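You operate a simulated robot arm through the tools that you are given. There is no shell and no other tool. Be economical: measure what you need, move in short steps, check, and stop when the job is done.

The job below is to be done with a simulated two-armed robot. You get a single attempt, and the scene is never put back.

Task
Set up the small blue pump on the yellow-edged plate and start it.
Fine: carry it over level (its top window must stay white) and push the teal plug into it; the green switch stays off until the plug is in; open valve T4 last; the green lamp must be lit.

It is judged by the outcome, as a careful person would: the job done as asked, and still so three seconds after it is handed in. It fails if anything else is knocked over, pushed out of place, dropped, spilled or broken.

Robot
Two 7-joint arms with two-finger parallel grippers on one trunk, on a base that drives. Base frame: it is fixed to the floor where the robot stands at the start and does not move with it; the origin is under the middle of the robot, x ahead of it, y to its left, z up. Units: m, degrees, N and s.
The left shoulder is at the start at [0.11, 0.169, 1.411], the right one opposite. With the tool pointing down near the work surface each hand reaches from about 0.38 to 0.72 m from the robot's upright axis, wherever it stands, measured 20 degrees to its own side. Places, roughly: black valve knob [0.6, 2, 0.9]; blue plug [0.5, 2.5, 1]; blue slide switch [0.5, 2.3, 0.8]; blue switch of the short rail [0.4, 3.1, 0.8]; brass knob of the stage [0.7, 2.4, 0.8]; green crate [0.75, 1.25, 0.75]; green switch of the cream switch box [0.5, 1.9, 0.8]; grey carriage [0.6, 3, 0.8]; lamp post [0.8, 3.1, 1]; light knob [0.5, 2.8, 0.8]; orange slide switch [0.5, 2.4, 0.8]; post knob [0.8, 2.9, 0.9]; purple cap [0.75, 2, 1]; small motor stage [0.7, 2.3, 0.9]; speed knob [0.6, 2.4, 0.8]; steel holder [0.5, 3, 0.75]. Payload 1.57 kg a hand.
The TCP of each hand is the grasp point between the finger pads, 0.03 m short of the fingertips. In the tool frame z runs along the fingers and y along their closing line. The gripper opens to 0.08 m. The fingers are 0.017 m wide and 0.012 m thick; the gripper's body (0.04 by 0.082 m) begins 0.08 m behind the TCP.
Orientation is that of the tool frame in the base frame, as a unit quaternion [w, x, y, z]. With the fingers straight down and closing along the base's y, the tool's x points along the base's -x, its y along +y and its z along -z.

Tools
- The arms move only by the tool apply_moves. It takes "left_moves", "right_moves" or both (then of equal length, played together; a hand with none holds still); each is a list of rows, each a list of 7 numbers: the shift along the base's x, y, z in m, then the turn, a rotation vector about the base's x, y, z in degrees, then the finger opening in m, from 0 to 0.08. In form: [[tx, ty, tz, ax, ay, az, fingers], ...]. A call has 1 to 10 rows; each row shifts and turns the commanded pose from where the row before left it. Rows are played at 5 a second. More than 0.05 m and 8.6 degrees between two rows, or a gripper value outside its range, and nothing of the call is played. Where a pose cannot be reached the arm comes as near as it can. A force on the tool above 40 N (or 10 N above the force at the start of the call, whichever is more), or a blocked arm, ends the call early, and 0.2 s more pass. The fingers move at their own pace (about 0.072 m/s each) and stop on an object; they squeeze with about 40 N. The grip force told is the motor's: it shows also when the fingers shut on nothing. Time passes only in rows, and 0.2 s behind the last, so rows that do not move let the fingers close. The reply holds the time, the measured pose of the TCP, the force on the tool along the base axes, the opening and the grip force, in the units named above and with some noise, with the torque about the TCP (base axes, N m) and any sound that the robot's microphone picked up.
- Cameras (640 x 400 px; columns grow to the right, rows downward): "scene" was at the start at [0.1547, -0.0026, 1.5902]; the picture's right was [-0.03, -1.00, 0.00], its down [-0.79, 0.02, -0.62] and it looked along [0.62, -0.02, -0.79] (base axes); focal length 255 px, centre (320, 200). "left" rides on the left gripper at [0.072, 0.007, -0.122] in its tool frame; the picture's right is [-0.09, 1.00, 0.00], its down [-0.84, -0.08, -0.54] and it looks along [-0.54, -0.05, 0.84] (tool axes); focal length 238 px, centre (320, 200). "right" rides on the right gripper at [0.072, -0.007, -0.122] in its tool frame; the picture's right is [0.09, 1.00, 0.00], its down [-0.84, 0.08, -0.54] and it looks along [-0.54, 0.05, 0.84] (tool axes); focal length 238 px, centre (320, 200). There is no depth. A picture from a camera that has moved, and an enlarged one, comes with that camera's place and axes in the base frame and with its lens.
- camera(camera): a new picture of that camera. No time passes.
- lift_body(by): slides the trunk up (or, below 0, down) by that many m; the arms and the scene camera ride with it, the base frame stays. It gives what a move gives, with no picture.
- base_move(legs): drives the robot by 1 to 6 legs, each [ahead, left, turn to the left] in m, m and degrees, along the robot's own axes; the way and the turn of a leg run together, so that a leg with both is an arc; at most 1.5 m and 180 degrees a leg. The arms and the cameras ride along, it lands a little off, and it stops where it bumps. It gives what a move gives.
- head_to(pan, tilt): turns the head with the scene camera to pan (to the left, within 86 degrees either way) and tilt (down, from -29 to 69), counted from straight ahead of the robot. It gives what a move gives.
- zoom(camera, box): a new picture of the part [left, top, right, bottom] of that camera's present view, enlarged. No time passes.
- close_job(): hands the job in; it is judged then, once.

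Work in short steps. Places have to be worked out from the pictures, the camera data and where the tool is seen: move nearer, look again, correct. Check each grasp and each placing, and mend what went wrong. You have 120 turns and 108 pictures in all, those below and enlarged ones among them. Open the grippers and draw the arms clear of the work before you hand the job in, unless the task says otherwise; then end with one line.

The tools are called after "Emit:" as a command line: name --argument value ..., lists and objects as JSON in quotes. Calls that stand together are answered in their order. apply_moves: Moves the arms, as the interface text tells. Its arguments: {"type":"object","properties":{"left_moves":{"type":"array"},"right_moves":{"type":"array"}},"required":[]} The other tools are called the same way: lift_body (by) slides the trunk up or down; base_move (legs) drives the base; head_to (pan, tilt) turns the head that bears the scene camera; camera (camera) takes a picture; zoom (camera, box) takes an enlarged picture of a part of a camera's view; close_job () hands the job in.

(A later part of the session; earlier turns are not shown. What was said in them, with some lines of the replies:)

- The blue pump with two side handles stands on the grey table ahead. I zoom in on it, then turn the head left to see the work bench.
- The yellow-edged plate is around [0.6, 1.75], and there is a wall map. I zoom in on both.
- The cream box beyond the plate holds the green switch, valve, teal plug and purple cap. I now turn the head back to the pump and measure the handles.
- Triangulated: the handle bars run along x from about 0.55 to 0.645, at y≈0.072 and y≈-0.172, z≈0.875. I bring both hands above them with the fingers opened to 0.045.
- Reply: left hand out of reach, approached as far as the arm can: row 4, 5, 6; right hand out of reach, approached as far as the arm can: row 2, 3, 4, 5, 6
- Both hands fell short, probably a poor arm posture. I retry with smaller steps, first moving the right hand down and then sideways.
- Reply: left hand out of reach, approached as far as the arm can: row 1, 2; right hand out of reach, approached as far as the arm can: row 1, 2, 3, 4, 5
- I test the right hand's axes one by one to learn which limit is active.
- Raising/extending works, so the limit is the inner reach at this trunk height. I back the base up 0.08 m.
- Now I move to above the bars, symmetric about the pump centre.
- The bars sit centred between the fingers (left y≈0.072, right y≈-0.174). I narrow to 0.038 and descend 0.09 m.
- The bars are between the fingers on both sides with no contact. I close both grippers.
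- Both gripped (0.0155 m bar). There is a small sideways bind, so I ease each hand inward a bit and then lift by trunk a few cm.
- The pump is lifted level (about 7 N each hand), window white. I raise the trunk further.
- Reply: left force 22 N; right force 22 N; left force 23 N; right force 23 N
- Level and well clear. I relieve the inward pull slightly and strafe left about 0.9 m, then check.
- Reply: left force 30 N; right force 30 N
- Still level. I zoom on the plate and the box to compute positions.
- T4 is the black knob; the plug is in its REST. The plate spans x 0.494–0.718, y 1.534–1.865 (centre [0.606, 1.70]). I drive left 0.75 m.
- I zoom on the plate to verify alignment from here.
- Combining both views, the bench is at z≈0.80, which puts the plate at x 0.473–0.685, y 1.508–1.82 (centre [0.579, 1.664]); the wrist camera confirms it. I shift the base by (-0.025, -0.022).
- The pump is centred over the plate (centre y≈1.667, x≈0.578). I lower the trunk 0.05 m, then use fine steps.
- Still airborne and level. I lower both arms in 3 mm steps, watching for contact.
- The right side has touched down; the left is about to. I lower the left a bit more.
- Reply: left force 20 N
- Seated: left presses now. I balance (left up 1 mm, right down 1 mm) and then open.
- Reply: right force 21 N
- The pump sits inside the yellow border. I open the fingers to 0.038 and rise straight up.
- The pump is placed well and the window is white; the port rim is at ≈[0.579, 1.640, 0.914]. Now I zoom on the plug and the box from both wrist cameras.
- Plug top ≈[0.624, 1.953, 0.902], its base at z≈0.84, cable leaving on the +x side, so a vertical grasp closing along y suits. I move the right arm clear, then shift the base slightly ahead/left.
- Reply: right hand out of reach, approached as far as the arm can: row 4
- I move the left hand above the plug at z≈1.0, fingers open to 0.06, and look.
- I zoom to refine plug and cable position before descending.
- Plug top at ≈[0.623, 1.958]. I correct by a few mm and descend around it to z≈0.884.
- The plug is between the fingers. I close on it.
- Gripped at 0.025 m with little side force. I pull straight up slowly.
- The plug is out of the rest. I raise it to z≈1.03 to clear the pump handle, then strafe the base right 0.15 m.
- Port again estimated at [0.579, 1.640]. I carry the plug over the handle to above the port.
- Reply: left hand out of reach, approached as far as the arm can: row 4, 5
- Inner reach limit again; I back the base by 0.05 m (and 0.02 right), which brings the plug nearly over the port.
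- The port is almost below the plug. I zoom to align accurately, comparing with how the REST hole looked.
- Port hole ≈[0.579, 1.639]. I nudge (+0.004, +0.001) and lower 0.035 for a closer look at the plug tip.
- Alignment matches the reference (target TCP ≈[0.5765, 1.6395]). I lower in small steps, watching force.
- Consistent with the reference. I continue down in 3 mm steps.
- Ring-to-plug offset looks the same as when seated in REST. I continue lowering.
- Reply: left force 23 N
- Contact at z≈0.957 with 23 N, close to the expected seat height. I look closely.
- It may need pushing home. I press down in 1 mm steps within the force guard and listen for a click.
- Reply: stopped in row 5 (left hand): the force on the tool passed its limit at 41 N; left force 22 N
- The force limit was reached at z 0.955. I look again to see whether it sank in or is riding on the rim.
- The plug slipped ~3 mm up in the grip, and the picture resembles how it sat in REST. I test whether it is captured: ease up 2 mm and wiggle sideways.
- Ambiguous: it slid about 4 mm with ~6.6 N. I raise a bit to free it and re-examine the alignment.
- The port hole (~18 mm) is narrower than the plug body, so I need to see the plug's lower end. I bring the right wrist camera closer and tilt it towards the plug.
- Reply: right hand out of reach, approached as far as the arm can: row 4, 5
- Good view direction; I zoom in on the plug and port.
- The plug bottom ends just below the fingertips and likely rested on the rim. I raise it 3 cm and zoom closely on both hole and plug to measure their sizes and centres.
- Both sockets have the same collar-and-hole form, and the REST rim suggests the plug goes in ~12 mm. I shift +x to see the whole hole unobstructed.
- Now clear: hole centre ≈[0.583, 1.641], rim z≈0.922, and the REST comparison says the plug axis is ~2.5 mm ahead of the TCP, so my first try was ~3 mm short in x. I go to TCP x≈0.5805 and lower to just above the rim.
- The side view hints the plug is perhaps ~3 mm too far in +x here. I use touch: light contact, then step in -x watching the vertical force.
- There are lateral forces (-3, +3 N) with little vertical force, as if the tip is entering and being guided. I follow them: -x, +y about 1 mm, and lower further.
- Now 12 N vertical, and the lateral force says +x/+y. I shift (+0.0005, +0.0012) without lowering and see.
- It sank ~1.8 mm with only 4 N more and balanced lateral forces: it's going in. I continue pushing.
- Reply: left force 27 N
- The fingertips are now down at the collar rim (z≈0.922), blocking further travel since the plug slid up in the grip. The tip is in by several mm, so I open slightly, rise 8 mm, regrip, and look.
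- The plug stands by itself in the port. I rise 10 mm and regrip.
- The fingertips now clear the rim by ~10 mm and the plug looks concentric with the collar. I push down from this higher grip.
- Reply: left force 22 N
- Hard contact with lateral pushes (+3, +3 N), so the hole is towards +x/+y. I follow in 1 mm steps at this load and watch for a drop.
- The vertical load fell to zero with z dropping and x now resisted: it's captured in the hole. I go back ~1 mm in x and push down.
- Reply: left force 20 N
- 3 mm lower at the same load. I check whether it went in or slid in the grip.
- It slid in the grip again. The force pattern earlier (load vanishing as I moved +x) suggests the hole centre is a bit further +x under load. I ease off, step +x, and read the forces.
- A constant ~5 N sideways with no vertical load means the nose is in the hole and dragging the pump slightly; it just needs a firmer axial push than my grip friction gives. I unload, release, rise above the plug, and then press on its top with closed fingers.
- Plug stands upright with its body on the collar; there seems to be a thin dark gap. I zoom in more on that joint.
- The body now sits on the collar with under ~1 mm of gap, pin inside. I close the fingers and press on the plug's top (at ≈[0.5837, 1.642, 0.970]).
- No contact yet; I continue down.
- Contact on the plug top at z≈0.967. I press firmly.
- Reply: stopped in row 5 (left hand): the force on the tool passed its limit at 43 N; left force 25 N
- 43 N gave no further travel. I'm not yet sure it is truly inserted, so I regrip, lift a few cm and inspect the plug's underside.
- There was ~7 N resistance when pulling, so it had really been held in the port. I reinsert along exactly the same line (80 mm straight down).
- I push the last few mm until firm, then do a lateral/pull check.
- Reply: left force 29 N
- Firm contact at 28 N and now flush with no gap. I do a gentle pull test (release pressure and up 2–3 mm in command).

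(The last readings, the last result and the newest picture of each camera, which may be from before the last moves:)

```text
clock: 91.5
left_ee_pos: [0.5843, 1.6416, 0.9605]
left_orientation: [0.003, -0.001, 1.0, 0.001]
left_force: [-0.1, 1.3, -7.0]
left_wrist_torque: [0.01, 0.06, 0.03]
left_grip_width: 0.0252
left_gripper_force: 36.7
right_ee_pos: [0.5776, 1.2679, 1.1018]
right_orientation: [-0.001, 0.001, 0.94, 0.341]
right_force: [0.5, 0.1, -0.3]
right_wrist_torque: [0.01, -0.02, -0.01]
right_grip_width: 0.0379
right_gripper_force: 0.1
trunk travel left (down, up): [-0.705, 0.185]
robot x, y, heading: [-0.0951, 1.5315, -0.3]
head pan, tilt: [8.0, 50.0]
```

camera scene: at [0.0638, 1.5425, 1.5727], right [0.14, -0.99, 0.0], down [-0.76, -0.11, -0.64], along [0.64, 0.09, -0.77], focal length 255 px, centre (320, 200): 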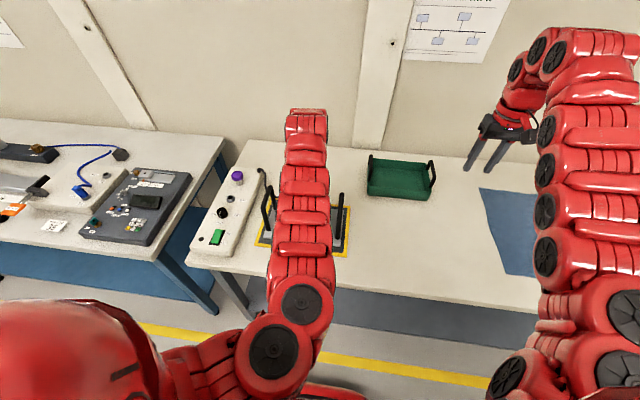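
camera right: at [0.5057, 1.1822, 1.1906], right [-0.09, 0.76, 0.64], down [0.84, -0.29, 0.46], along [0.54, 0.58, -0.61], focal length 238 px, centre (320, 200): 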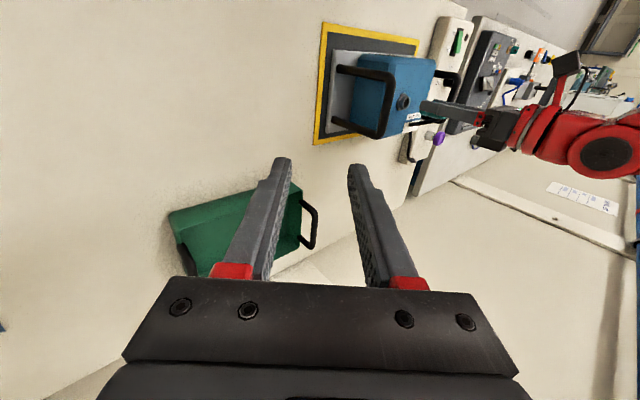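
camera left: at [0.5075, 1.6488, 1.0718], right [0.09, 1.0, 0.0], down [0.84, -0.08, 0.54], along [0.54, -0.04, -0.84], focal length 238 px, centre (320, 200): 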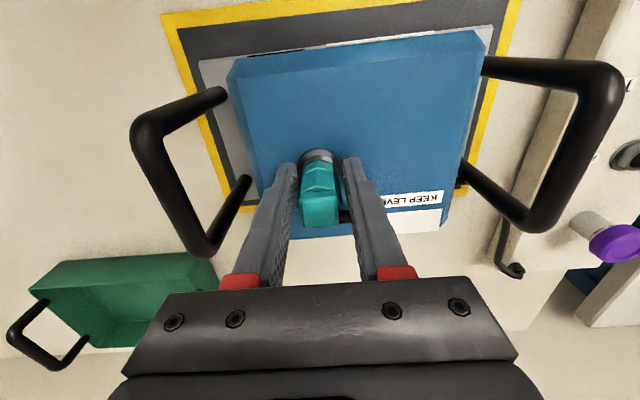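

It resists the pull (−7 N): the plug is truly in. I push it home again and release.

Emit:
apply_moves --left_moves '[[0, 0, -0.002, 0, 0, 0, 0], [0, 0, -0.002, 0, 0, 0, 0], [0, 0, -0.002, 0, 0, 0, 0], [0.0005, 0, -0.002, 0, 0, 0, 0], [0, 0, 0, 0, 0, 0, 0]]'

Emit:
apply_moves --left_moves '[[0, 0, 0.002, 0, 0, 0, 0], [0, 0, 0, 0, 0, 0, 0.036], [0, 0, 0, 0, 0, 0, 0.036], [0, 0, 0.02, 0, 0, 0, 0.036], [0, 0, 0.03, 0, 0, 0, 0.036], [0, 0, 0.03, 0, 0, 0, 0.036]]'

Emit:
zoom --camera "right" --box '[393, 85, 437, 119]'

```text
clock: 92.7
left_ee_pos: [0.5835, 1.6427, 0.9558]
left_orientation: [0.005, -0.001, 1.0, 0.002]
left_force: [1.9, 1.6, 20.3]
left_wrist_torque: [0.06, -0.01, -0.04]
left_grip_width: 0.0252
left_gripper_force: 36.6
right_ee_pos: [0.5757, 1.2665, 1.1023]
right_orientation: [0.0, 0.001, 0.94, 0.341]
right_force: [0.2, 0.5, 0.2]
right_wrist_torque: [-0.01, -0.03, 0.0]
right_grip_width: 0.0379
right_gripper_force: 0.1
trunk travel left (down, up): [-0.705, 0.185]
robot x, y, heading: [-0.0931, 1.5297, -0.1]
head pan, tilt: [8.0, 50.0]
```

```text
clock: 94.1
left_ee_pos: [0.5838, 1.643, 1.0359]
left_orientation: [0.003, -0.001, 1.0, 0.001]
left_force: [-1.3, 0.4, -0.4]
left_wrist_torque: [-0.01, 0.03, -0.01]
left_grip_width: 0.036
left_gripper_force: 0.0
right_ee_pos: [0.5789, 1.2652, 1.102]
right_orientation: [0.0, 0.003, 0.94, 0.34]
right_force: [0.8, 0.1, 0.6]
right_wrist_torque: [-0.03, -0.02, -0.01]
right_grip_width: 0.0381
right_gripper_force: 0.0
trunk travel left (down, up): [-0.705, 0.185]
robot x, y, heading: [-0.0898, 1.5339, -0.2]
head pan, tilt: [8.0, 50.0]
```

```text
11.76 times, centred on (415, 102) of right
camera zoom: at [0.505, 1.1818, 1.1914], right [-0.09, 0.76, 0.64], down [0.84, -0.29, 0.46], along [0.54, 0.58, -0.61], focal length 2804 px, centre (-798, 1353)
```

zoom: 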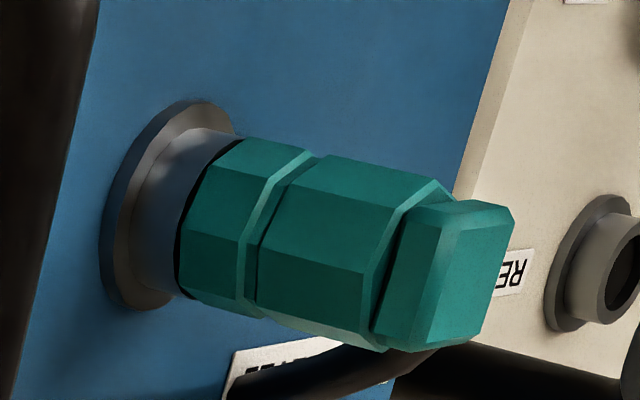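

The plug is seated and stays. Now the switch: I raise the left hand, close its fingers and drive to the box.

Emit:
apply_moves --left_moves '[[0, 0, 0.04, 0, 0, 0, 0.036], [0, 0, 0.03, 0, 0, 0, 0.0], [0, 0, 0, 0, 0, 0, 0.0]]'

Emit:
base_move --legs '[[-0.045, 0.17, 0]]'

Emit:
apply_moves --left_moves '[[-0.01, 0.04, 0, 0, 0, 0, 0], [-0.01, 0.04, 0, 0, 0, 0, 0], [-0.01, 0.04, 0, 0, 0, 0, 0]]'

Emit:
camera --camera "left"

```text
clock: 94.9
left_ee_pos: [0.5858, 1.6425, 1.1055]
left_orientation: [0.003, -0.001, 1.0, 0.002]
left_force: [-0.3, 0.1, 0.5]
left_wrist_torque: [0.05, 0.0, 0.02]
left_grip_width: 0.0
left_gripper_force: 21.4
right_ee_pos: [0.578, 1.2664, 1.1014]
right_orientation: [0.0, 0.003, 0.94, 0.341]
right_force: [0.1, -1.1, 0.2]
right_wrist_torque: [-0.03, 0.01, -0.01]
right_grip_width: 0.0379
right_gripper_force: 0.1
trunk travel left (down, up): [-0.705, 0.185]
robot x, y, heading: [-0.0942, 1.5322, 0.0]
head pan, tilt: [8.0, 50.0]
```

```text
clock: 96.4
left_ee_pos: [0.5417, 1.8098, 1.1065]
left_orientation: [0.003, 0.0, 1.0, 0.002]
left_force: [0.8, -0.7, -0.1]
left_wrist_torque: [-0.01, -0.02, -0.03]
left_grip_width: 0.0002
left_gripper_force: 21.3
right_ee_pos: [0.5329, 1.4331, 1.1014]
right_orientation: [0.0, 0.002, 0.94, 0.34]
right_force: [0.7, 0.2, 0.1]
right_wrist_torque: [-0.03, -0.05, 0.0]
right_grip_width: 0.038
right_gripper_force: 0.0
trunk travel left (down, up): [-0.705, 0.185]
robot x, y, heading: [-0.1388, 1.7013, -0.4]
head pan, tilt: [8.0, 50.0]
```

```text
clock: 97.2
left_ee_pos: [0.5092, 1.932, 1.1048]
left_orientation: [0.002, 0.0, 1.0, 0.0]
left_force: [-0.7, 0.8, -0.5]
left_wrist_torque: [0.01, -0.02, 0.03]
left_grip_width: 0.0
left_gripper_force: 21.6
right_ee_pos: [0.5333, 1.4343, 1.1005]
right_orientation: [0.0, 0.002, 0.941, 0.34]
right_force: [-0.6, 0.3, -0.4]
right_wrist_torque: [-0.05, -0.01, -0.03]
right_grip_width: 0.038
right_gripper_force: 0.0
trunk travel left (down, up): [-0.705, 0.185]
robot x, y, heading: [-0.1342, 1.7003, -0.1]
head pan, tilt: [8.0, 50.0]
```

```text
25 pictures are left
camera left: at [0.4363, 1.937, 1.2268], right [0.09, 1.0, 0.0], down [0.83, -0.08, 0.55], along [0.54, -0.05, -0.84], focal length 238 px, centre (320, 200)
```

left: 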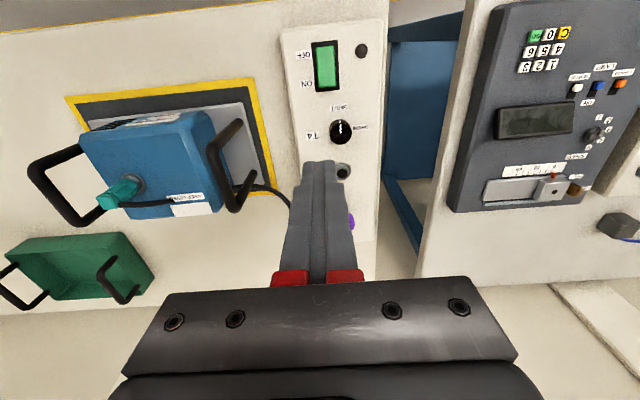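

I zoom in on the switch and lamp.

Emit:
zoom --camera "left" --box '[275, 20, 385, 150]'

```text
3.08 times, centred on (330, 85) of left
camera zoom: at [0.4363, 1.937, 1.2268], right [0.09, 1.0, 0.0], down [0.83, -0.08, 0.55], along [0.54, -0.05, -0.84], focal length 733 px, centre (289, 554)
```

zoom: 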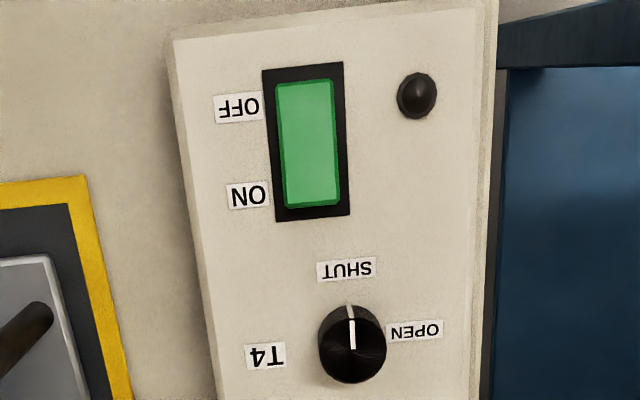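

The rocker is long in x: OFF end near, ON end at ≈[0.481, 1.944]. I move the closed fingertips over the ON end and descend to z≈0.905.

Emit:
apply_moves --left_moves '[[-0.014, 0.006, -0.03, 0, 0, 0, 0], [-0.014, 0.006, -0.03, 0, 0, 0, 0], [0, 0, -0.04, 0, 0, 0, 0], [0, 0, -0.04, 0, 0, 0, 0], [0, 0, -0.04, 0, 0, 0, 0], [0, 0, -0.02, 0, 0, 0, 0], [0, 0, 0, 0, 0, 0, 0]]'

Emit:
zoom --camera "left" --box '[250, 60, 390, 200]'

```text
clock: 98.8
left_ee_pos: [0.5135, 1.9387, 0.9924]
left_orientation: [0.004, 0.0, 1.0, 0.001]
left_force: [0.6, -1.1, 0.5]
left_wrist_torque: [0.03, 0.03, 0.0]
left_grip_width: 0.0
left_gripper_force: 21.3
left hand out of reach, approached as far as the arm can: row 1, 2, 3, 4
right_ee_pos: [0.533, 1.4334, 1.1005]
right_orientation: [0.0, 0.002, 0.94, 0.341]
right_force: [-0.3, 0.2, -0.7]
right_wrist_torque: [0.03, -0.04, 0.0]
right_grip_width: 0.0381
right_gripper_force: 0.1
trunk travel left (down, up): [-0.705, 0.185]
robot x, y, heading: [-0.1377, 1.6957, 0.2]
head pan, tilt: [8.0, 50.0]
```

```text
2.86 times, centred on (320, 130) of left
camera zoom: at [0.4404, 1.9431, 1.1138], right [0.09, 1.0, 0.0], down [0.83, -0.08, 0.55], along [0.55, -0.05, -0.84], focal length 681 px, centre (320, 400)
```

zoom: 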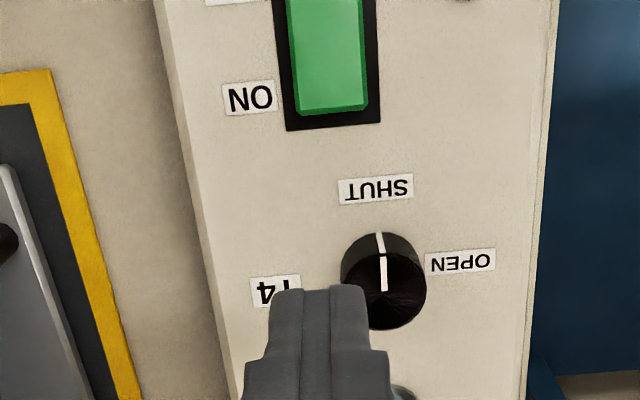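

Inner reach again; I back the base 0.035 m so the fingertips come over the ON end (≈[0.481, 1.945]).

Emit:
base_move --legs '[[-0.035, 0.005, 0]]'

Emit:
apply_moves --left_moves '[[0, 0, -0.03, 0, 0, 0, 0], [0, 0, -0.03, 0, 0, 0, 0], [0, 0, 0, 0, 0, 0, 0]]'

Emit:
zoom --camera "left" --box '[250, 60, 390, 200]'

```text
clock: 99.6
left_ee_pos: [0.4808, 1.9421, 0.9919]
left_orientation: [0.001, 0.0, 1.0, 0.002]
left_force: [1.2, -0.3, 0.3]
left_wrist_torque: [-0.03, 0.0, 0.0]
left_grip_width: 0.0
left_gripper_force: 21.1
right_ee_pos: [0.5013, 1.4374, 1.0994]
right_orientation: [-0.001, 0.001, 0.94, 0.34]
right_force: [0.1, 0.4, 0.1]
right_wrist_torque: [0.03, 0.02, 0.03]
right_grip_width: 0.038
right_gripper_force: 0.1
trunk travel left (down, up): [-0.705, 0.185]
robot x, y, heading: [-0.1739, 1.7048, -0.1]
head pan, tilt: [8.0, 50.0]
```

```text
clock: 100.4
left_ee_pos: [0.4788, 1.9425, 0.9346]
left_orientation: [0.004, 0.0, 1.0, 0.001]
left_force: [0.4, 0.1, -1.2]
left_wrist_torque: [-0.02, -0.01, 0.0]
left_grip_width: 0.0001
left_gripper_force: 21.9
right_ee_pos: [0.5001, 1.4381, 1.101]
right_orientation: [0.0, 0.001, 0.94, 0.34]
right_force: [-0.4, -0.4, 0.1]
right_wrist_torque: [0.02, 0.01, 0.02]
right_grip_width: 0.0379
right_gripper_force: 0.0
trunk travel left (down, up): [-0.705, 0.185]
robot x, y, heading: [-0.1687, 1.703, -0.4]
head pan, tilt: [8.0, 50.0]
```

```text
2.86 times, centred on (320, 130) of left
camera zoom: at [0.4055, 1.9477, 1.0555], right [0.09, 1.0, 0.0], down [0.83, -0.08, 0.55], along [0.55, -0.05, -0.84], focal length 681 px, centre (320, 400)
```

zoom: 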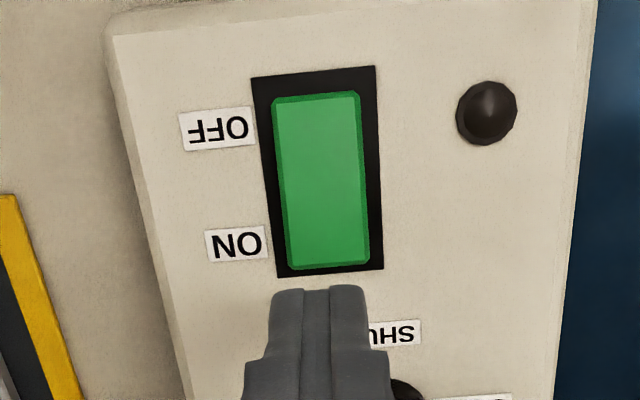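

Fingertips will land on the ON half (x 0.463–0.49). I press down in small steps.

Emit:
apply_moves --left_moves '[[0.001, 0.001, -0.02, 0, 0, 0, 0], [0, 0, -0.02, 0, 0, 0, 0], [0, 0, -0.005, 0, 0, 0, 0], [0, 0, -0.003, 0, 0, 0, 0], [0, 0, -0.003, 0, 0, 0, 0], [0, 0, 0, 0, 0, 0, 0]]'

```text
clock: 101.8
left_ee_pos: [0.4801, 1.9436, 0.8821]
left_orientation: [0.002, 0.001, 1.0, 0.001]
left_force: [1.0, 0.1, -0.2]
left_wrist_torque: [-0.02, 0.02, -0.01]
left_grip_width: 0.0001
left_gripper_force: 21.6
right_ee_pos: [0.4995, 1.4383, 1.1017]
right_orientation: [0.0, 0.002, 0.94, 0.34]
right_force: [-0.1, 0.0, -0.2]
right_wrist_torque: [0.04, 0.01, 0.01]
right_grip_width: 0.038
right_gripper_force: 0.0
trunk travel left (down, up): [-0.705, 0.185]
robot x, y, heading: [-0.1716, 1.7051, -0.2]
head pan, tilt: [8.0, 50.0]
```

Emit:
apply_moves --left_moves '[[0, 0, -0.002, 0, 0, 0, 0], [0, 0, -0.002, 0, 0, 0, 0], [0, 0, -0.002, 0, 0, 0, 0], [0, 0, -0.002, 0, 0, 0, 0], [0, 0, 0, 0, 0, 0, 0]]'

```text
clock: 103.0
left_ee_pos: [0.4817, 1.9442, 0.8777]
left_orientation: [0.009, 0.0, 1.0, 0.003]
left_force: [-4.4, -1.0, 26.3]
left_wrist_torque: [-0.05, 0.34, -0.09]
left_grip_width: 0.0002
left_gripper_force: 21.2
right_ee_pos: [0.4971, 1.4373, 1.1017]
right_orientation: [0.001, 0.001, 0.94, 0.342]
right_force: [-0.7, 0.3, 0.7]
right_wrist_torque: [0.0, 0.02, 0.0]
right_grip_width: 0.0383
right_gripper_force: 0.0
trunk travel left (down, up): [-0.705, 0.185]
robot x, y, heading: [-0.1716, 1.7039, -0.1]
head pan, tilt: [8.0, 50.0]
stopped in row 5 (left hand): the force on the tool passed its limit at 41 N (the readings are from after the stop); the commanded pose is now the measured one
```

The force rose to 41 N on the ON half. I raise and look at the rocker.

Emit:
apply_moves --left_moves '[[0, 0, 0.02, 0, 0, 0, 0], [0, 0, 0.035, 0, 0, 0, 0], [0, 0, 0, 0, 0, 0, 0]]'

Emit:
zoom --camera "left" --box '[250, 60, 390, 200]'

```text
clock: 103.8
left_ee_pos: [0.4842, 1.9442, 0.9301]
left_orientation: [0.006, 0.0, 1.0, 0.001]
left_force: [0.3, 0.7, 1.0]
left_wrist_torque: [-0.01, 0.03, 0.0]
left_grip_width: 0.0001
left_gripper_force: 21.5
right_ee_pos: [0.5008, 1.4392, 1.1004]
right_orientation: [0.0, 0.001, 0.94, 0.341]
right_force: [-0.7, 0.2, 0.6]
right_wrist_torque: [-0.01, 0.01, 0.01]
right_grip_width: 0.038
right_gripper_force: 0.1
trunk travel left (down, up): [-0.705, 0.185]
robot x, y, heading: [-0.1711, 1.7066, -0.1]
head pan, tilt: [8.0, 50.0]
```

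```text
2.86 times, centred on (320, 130) of left
camera zoom: at [0.41, 1.9493, 1.0512], right [0.09, 1.0, 0.0], down [0.83, -0.08, 0.55], along [0.55, -0.05, -0.83], focal length 681 px, centre (320, 400)
```

zoom: 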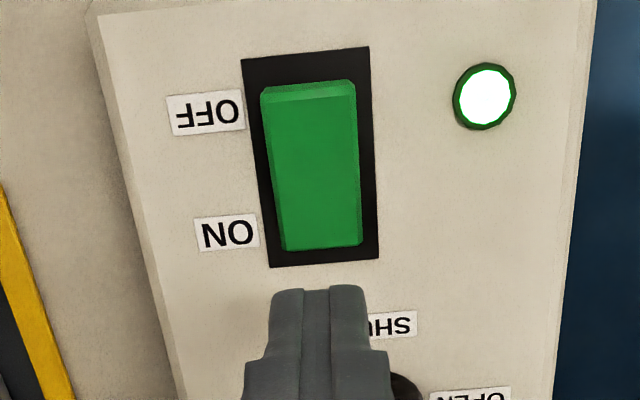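

The lamp is lit (bright, green rim), switch ON. Now T4: the knob is at ≈[0.549, 1.958], turning from SHUT (−x) to OPEN (+y) is −90° about z. I raise, drive forward 0.05 m, pre-rotate the hand +40° and open to 0.05.

Emit:
apply_moves --left_moves '[[0, 0, 0.04, 0, 0, 0, 0], [0, 0, 0.03, 0, 0, 0, 0]]'

Emit:
base_move --legs '[[0.05, 0.0, 0]]'

Emit:
apply_moves --left_moves '[[0.008, 0.007, 0, 0, 0, 8, 0.05], [0.008, 0.007, 0, 0, 0, 8, 0.05], [0, 0, 0, 0, 0, 8, 0.05], [0, 0, 0, 0, 0, 8, 0.05], [0, 0, 0, 0, 0, 8, 0.05], [0, 0, 0, 0, 0, 0, 0.05]]'

Emit:
camera --camera "left"

```text
clock: 104.4
left_ee_pos: [0.4832, 1.9435, 1.0002]
left_orientation: [0.006, 0.0, 1.0, 0.001]
left_force: [-0.7, 0.1, 0.8]
left_wrist_torque: [-0.01, 0.03, 0.03]
left_grip_width: 0.0
left_gripper_force: 20.9
right_ee_pos: [0.4996, 1.4393, 1.1017]
right_orientation: [0.0, 0.002, 0.94, 0.34]
right_force: [-0.2, 0.4, -0.5]
right_wrist_torque: [0.01, -0.01, -0.01]
right_grip_width: 0.038
right_gripper_force: 0.1
trunk travel left (down, up): [-0.705, 0.185]
robot x, y, heading: [-0.1707, 1.7024, -0.0]
head pan, tilt: [8.0, 50.0]
```

```text
clock: 105.3
left_ee_pos: [0.5311, 1.9437, 1.0014]
left_orientation: [0.007, 0.0, 1.0, 0.002]
left_force: [1.1, -0.5, 0.5]
left_wrist_torque: [0.02, 0.01, -0.04]
left_grip_width: 0.0001
left_gripper_force: 21.9
right_ee_pos: [0.5469, 1.4371, 1.1022]
right_orientation: [0.001, 0.002, 0.94, 0.34]
right_force: [-0.4, -0.2, 0.4]
right_wrist_torque: [0.04, 0.0, 0.02]
right_grip_width: 0.0379
right_gripper_force: 0.0
trunk travel left (down, up): [-0.705, 0.185]
robot x, y, heading: [-0.1195, 1.7044, -0.1]
head pan, tilt: [8.0, 50.0]
```

```text
clock: 106.7
left_ee_pos: [0.5478, 1.9577, 1.0001]
left_orientation: [0.006, -0.342, 0.94, 0.004]
left_force: [0.7, -0.1, 0.6]
left_wrist_torque: [-0.02, -0.03, 0.01]
left_grip_width: 0.0499
left_gripper_force: 0.0
right_ee_pos: [0.5485, 1.438, 1.1012]
right_orientation: [0.0, 0.002, 0.94, 0.341]
right_force: [-1.0, 0.6, 0.2]
right_wrist_torque: [0.02, -0.02, 0.01]
right_grip_width: 0.038
right_gripper_force: 0.1
trunk travel left (down, up): [-0.705, 0.185]
robot x, y, heading: [-0.1223, 1.7068, -0.4]
head pan, tilt: [8.0, 50.0]
```

```text
20 pictures are left
camera left: at [0.4881, 1.9138, 1.1215], right [-0.57, 0.82, 0.01], down [0.69, 0.47, 0.55], along [0.45, 0.32, -0.83], focal length 238 px, centre (320, 200)
```

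left: 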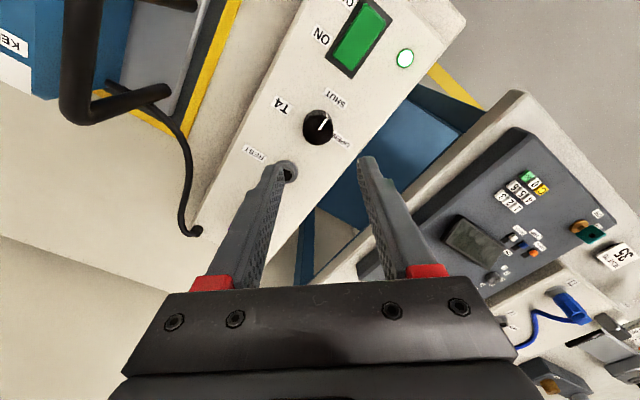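

The knob centre is estimated at [0.549, 1.958], right under the TCP. I descend so the fingertips are just above the box surface.

Emit:
apply_moves --left_moves '[[0.001, 0, -0.03, 0, 0, 0, 0.05], [0, 0, -0.03, 0, 0, 0, 0.05], [0, 0, -0.03, 0, 0, 0, 0.05], [0, 0, -0.015, 0, 0, 0, 0.05], [0, 0, -0.009, 0, 0, 0, 0.05], [0, 0, 0, 0, 0, 0, 0.05]]'

Emit:
camera --camera "left"

```text
clock: 108.1
left_ee_pos: [0.5502, 1.9576, 0.8875]
left_orientation: [0.005, -0.342, 0.94, 0.004]
left_force: [-0.4, 0.3, 0.4]
left_wrist_torque: [-0.01, -0.01, 0.04]
left_grip_width: 0.0502
left_gripper_force: 0.2
right_ee_pos: [0.5488, 1.4386, 1.1005]
right_orientation: [0.0, 0.002, 0.94, 0.342]
right_force: [-0.1, 0.1, -0.6]
right_wrist_torque: [0.01, 0.0, -0.01]
right_grip_width: 0.0379
right_gripper_force: 0.0
trunk travel left (down, up): [-0.705, 0.185]
robot x, y, heading: [-0.1191, 1.7054, -0.5]
head pan, tilt: [8.0, 50.0]
```

```text
19 pictures are left
camera left: at [0.4891, 1.9137, 1.0072], right [-0.57, 0.82, 0.01], down [0.69, 0.47, 0.55], along [0.45, 0.32, -0.83], focal length 238 px, centre (320, 200)
```

left: 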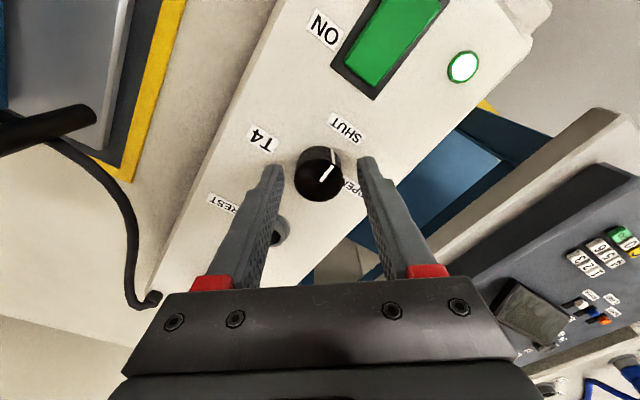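

Knob is centred between the pads. I lower 4 mm more and close on it.

Emit:
apply_moves --left_moves '[[0, 0, -0.004, 0, 0, 0, 0.05], [0, 0, 0, 0, 0, 0, 0], [0, 0, 0, 0, 0, 0, 0], [0, 0, 0, 0, 0, 0, 0], [0, 0, 0, 0, 0, 0, 0]]'

```text
clock: 109.3
left_ee_pos: [0.5513, 1.9572, 0.8829]
left_orientation: [0.005, -0.342, 0.94, 0.004]
left_force: [5.6, -5.3, -1.4]
left_wrist_torque: [-0.38, -0.32, -0.06]
left_grip_width: 0.0328
left_gripper_force: 40.9
right_ee_pos: [0.5497, 1.4369, 1.1009]
right_orientation: [0.0, 0.003, 0.94, 0.341]
right_force: [0.0, 0.1, 0.1]
right_wrist_torque: [0.01, 0.01, -0.04]
right_grip_width: 0.0378
right_gripper_force: 0.0
trunk travel left (down, up): [-0.705, 0.185]
robot x, y, heading: [-0.1166, 1.7014, 0.2]
head pan, tilt: [8.0, 50.0]
```

Gripped (0.033 m). I ease by 0.7 mm along the push and turn −80°, then check.

Emit:
apply_moves --left_moves '[[0.0007, -0.0007, 0, 0, 0, -4, 0], [0, 0, 0, 0, 0, -8, 0], [0, 0, 0, 0, 0, -8, 0], [0, 0, 0, 0, 0, -8, 0], [0, 0, 0, 0, 0, -8, 0], [0, 0, 0, 0, 0, -8, 0], [0, 0, 0, 0, 0, 0, 0]]'

```text
clock: 110.9
left_ee_pos: [0.5501, 1.9597, 0.8819]
left_orientation: [0.006, 0.035, 0.999, 0.001]
left_force: [-2.9, 14.0, 2.3]
left_wrist_torque: [0.23, 0.32, 0.07]
left_grip_width: 0.0333
left_gripper_force: 40.9
right_ee_pos: [0.5482, 1.4399, 1.1012]
right_orientation: [0.0, 0.003, 0.941, 0.34]
right_force: [-0.4, 0.6, 0.3]
right_wrist_torque: [-0.02, 0.01, 0.02]
right_grip_width: 0.038
right_gripper_force: 0.0
trunk travel left (down, up): [-0.705, 0.185]
robot x, y, heading: [-0.1197, 1.7046, -0.3]
head pan, tilt: [8.0, 50.0]
```

Turned 44° smoothly. I ease y by +1 mm and continue to −92°.

Emit:
apply_moves --left_moves '[[0, 0.001, 0, 0, 0, -8, 0], [0, 0, 0, 0, 0, -8, 0], [0, 0, 0, 0, 0, -8, 0], [0, 0, 0, 0, 0, -8, 0], [0, 0, 0, 0, 0, -8, 0], [0, 0, 0, 0, 0, -7, 0], [0, 0, 0, 0, 0, 0, 0]]'

Emit:
camera --camera "left"

```text
clock: 112.5
left_ee_pos: [0.5518, 1.9644, 0.882]
left_orientation: [0.005, 0.431, 0.903, 0.002]
left_force: [0.3, 15.2, -0.7]
left_wrist_torque: [-0.74, -0.39, 0.11]
left_grip_width: 0.0332
left_gripper_force: 41.4
right_ee_pos: [0.5492, 1.4393, 1.1002]
right_orientation: [-0.001, 0.002, 0.94, 0.341]
right_force: [0.6, -0.8, -0.9]
right_wrist_torque: [0.05, 0.03, 0.02]
right_grip_width: 0.038
right_gripper_force: 0.1
trunk travel left (down, up): [-0.705, 0.185]
robot x, y, heading: [-0.1225, 1.7067, -0.1]
head pan, tilt: [8.0, 50.0]
stopped in row 7 (left hand): the force on the tool passed its limit at 40 N (the readings are from after the stop); the commanded pose is now the measured one
```

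```text
18 pictures are left
camera left: at [0.5094, 2.0229, 1.0036], right [0.83, 0.56, 0.01], down [0.46, -0.7, 0.55], along [0.31, -0.45, -0.84], focal length 238 px, centre (320, 200)
```

left: 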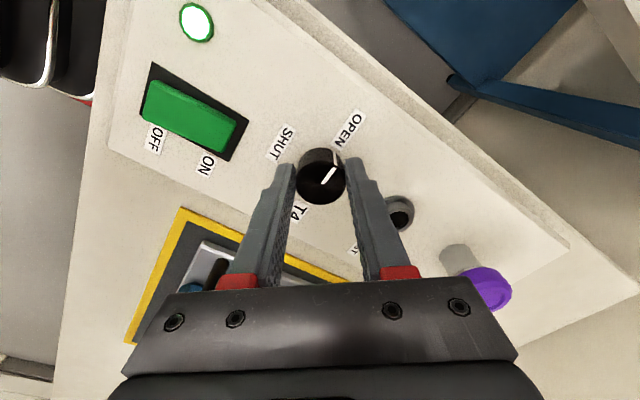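

The pointer now faces OPEN (turned ~91°). I open and rise, then verify knob, lamp and box.

Emit:
apply_moves --left_moves '[[0, 0, 0, 0, 0, 0, 0.055], [0, 0, 0, 0, 0, 0, 0.055], [0, 0, 0.03, 0, 0, 0, 0.055], [0, 0, 0.04, 0, 0, 0, 0.055], [0, 0, 0.04, 0, 0, 0, 0.055], [0, 0, 0.04, 0, 0, 0, 0.055]]'

Emit:
camera --camera "left"

```text
clock: 114.0
left_ee_pos: [0.5513, 1.9611, 1.0344]
left_orientation: [0.005, 0.432, 0.902, 0.002]
left_force: [-0.1, 0.1, -0.6]
left_wrist_torque: [0.02, 0.02, 0.0]
left_grip_width: 0.0548
left_gripper_force: 0.1
right_ee_pos: [0.5482, 1.4375, 1.1014]
right_orientation: [0.0, 0.002, 0.94, 0.341]
right_force: [-0.6, -0.5, 0.1]
right_wrist_torque: [0.02, -0.01, 0.0]
right_grip_width: 0.0378
right_gripper_force: 0.0
trunk travel left (down, up): [-0.705, 0.185]
robot x, y, heading: [-0.1221, 1.7074, -0.1]
head pan, tilt: [8.0, 50.0]
```

```text
17 pictures are left
camera left: at [0.509, 2.0188, 1.1552], right [0.83, 0.55, 0.01], down [0.46, -0.7, 0.55], along [0.31, -0.45, -0.84], focal length 238 px, centre (320, 200)
```

left: 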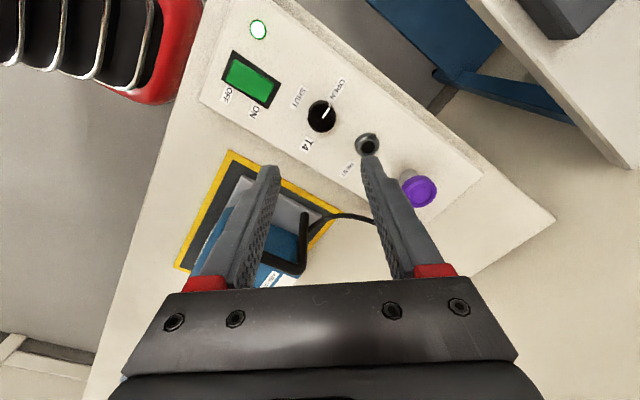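

I zoom to confirm pointer and lamp, then retract by raising and backing the base.

Emit:
zoom --camera "left" --box '[220, 10, 400, 180]'

Emit:
apply_moves --left_moves '[[0, 0, 0.03, 0, 0, 8, 0.055], [0, 0, 0.03, 0, 0, 8, 0.055], [0, 0, 0.02, 0, 0, 8, 0.055], [0, 0, 0, 0, 0, 8, 0.055], [0, 0, 0, 0, 0, 8, 0.055]]'

Emit:
base_move --legs '[[-0.25, 0, 0]]'

Emit:
head_to --pan 5 --tilt 40

Emit:
camera --camera "scene"

```text
2.35 times, centred on (310, 95) of left
camera zoom: at [0.509, 2.0188, 1.1552], right [0.83, 0.55, 0.01], down [0.46, -0.7, 0.55], along [0.31, -0.45, -0.84], focal length 561 px, centre (344, 447)
```

zoom: 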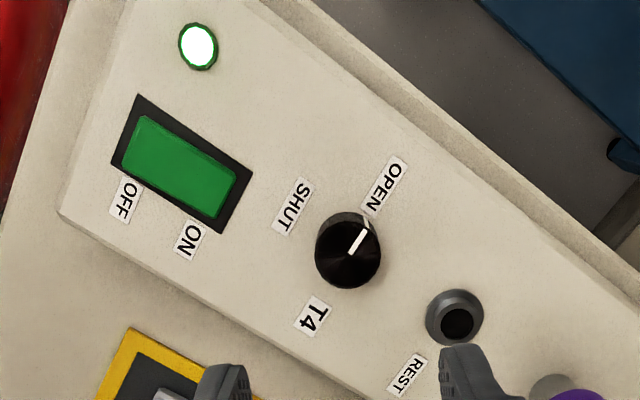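

```text
clock: 115.2
left_ee_pos: [0.5517, 1.9608, 1.1123]
left_orientation: [0.005, 0.096, 0.995, 0.004]
left_force: [0.8, 0.5, -0.3]
left_wrist_torque: [0.03, 0.02, 0.0]
left_grip_width: 0.0549
left_gripper_force: 0.1
right_ee_pos: [0.5484, 1.439, 1.1015]
right_orientation: [0.0, 0.002, 0.94, 0.34]
right_force: [-0.3, 0.5, 0.0]
right_wrist_torque: [-0.02, 0.0, 0.0]
right_grip_width: 0.0379
right_gripper_force: 0.1
trunk travel left (down, up): [-0.705, 0.185]
robot x, y, heading: [-0.121, 1.707, -0.3]
head pan, tilt: [8.0, 50.0]
```

```text
clock: 117.0
left_ee_pos: [0.2997, 1.9627, 1.1125]
left_orientation: [0.007, 0.097, 0.995, 0.005]
left_force: [-0.3, 0.3, -0.8]
left_wrist_torque: [0.04, -0.01, -0.05]
left_grip_width: 0.0549
left_gripper_force: 0.0
right_ee_pos: [0.2961, 1.4396, 1.1012]
right_orientation: [0.0, 0.001, 0.94, 0.34]
right_force: [0.3, 0.6, 0.1]
right_wrist_torque: [0.01, 0.02, 0.02]
right_grip_width: 0.0378
right_gripper_force: 0.0
trunk travel left (down, up): [-0.705, 0.185]
robot x, y, heading: [-0.373, 1.7068, -0.1]
head pan, tilt: [8.0, 50.0]
```

```text
clock: 117.7
left_ee_pos: [0.2984, 1.9614, 1.1137]
left_orientation: [0.005, 0.097, 0.995, 0.004]
left_force: [0.2, 0.1, -0.2]
left_wrist_torque: [-0.01, 0.04, -0.03]
left_grip_width: 0.0552
left_gripper_force: 0.1
right_ee_pos: [0.2959, 1.4398, 1.1017]
right_orientation: [-0.001, 0.002, 0.94, 0.34]
right_force: [-0.9, 0.0, 0.6]
right_wrist_torque: [0.02, -0.02, -0.01]
right_grip_width: 0.0379
right_gripper_force: 0.1
trunk travel left (down, up): [-0.705, 0.185]
robot x, y, heading: [-0.371, 1.7039, -0.3]
head pan, tilt: [5.0, 40.0]
```

```text
15 pictures are left
camera scene: at [-0.2097, 1.7126, 1.587], right [0.09, -1.0, 0.0], down [-0.64, -0.06, -0.77], along [0.76, 0.07, -0.64], focal length 255 px, centre (320, 200)
```

scene: 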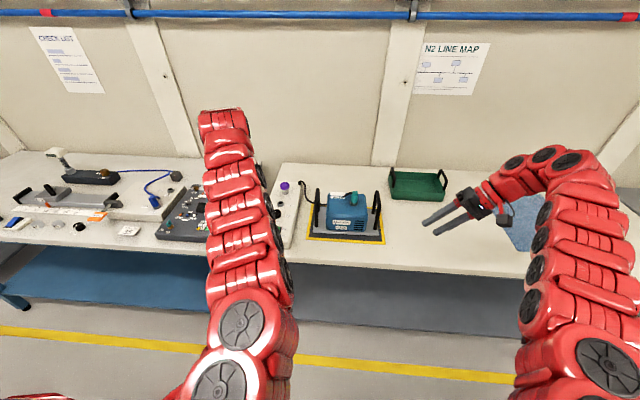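

Pointer lies on OPEN, the lamp is lit, arms are clear. One last zoom on the pump.

Emit:
zoom --camera "scene" --box '[265, 165, 405, 255]'

```text
4.44 times, centred on (335, 210) of scene
camera zoom: at [-0.2097, 1.7126, 1.587], right [0.09, -1.0, 0.0], down [-0.64, -0.06, -0.77], along [0.76, 0.07, -0.64], focal length 1132 px, centre (253, 156)
```

zoom: 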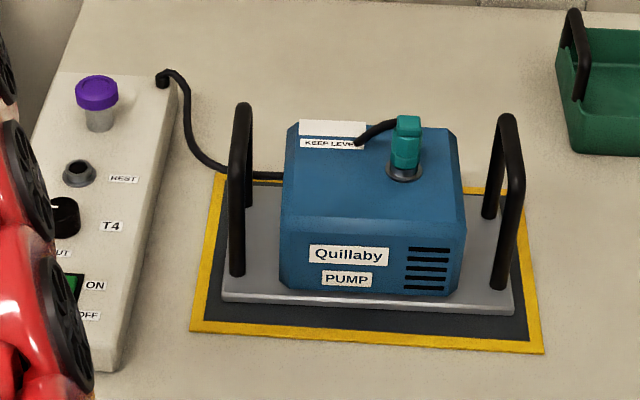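

The pump stands inside the yellow border with its window white, the plug is seated, the switch is on, T4 is open and the lamp is lit. I hand in the job.

Emit:
close_job

```text
The job is handed in.
```

The pump is on the yellow-edged plate with its window white, the teal plug is in, the green switch is on, valve T4 was opened last and the green lamp is lit.
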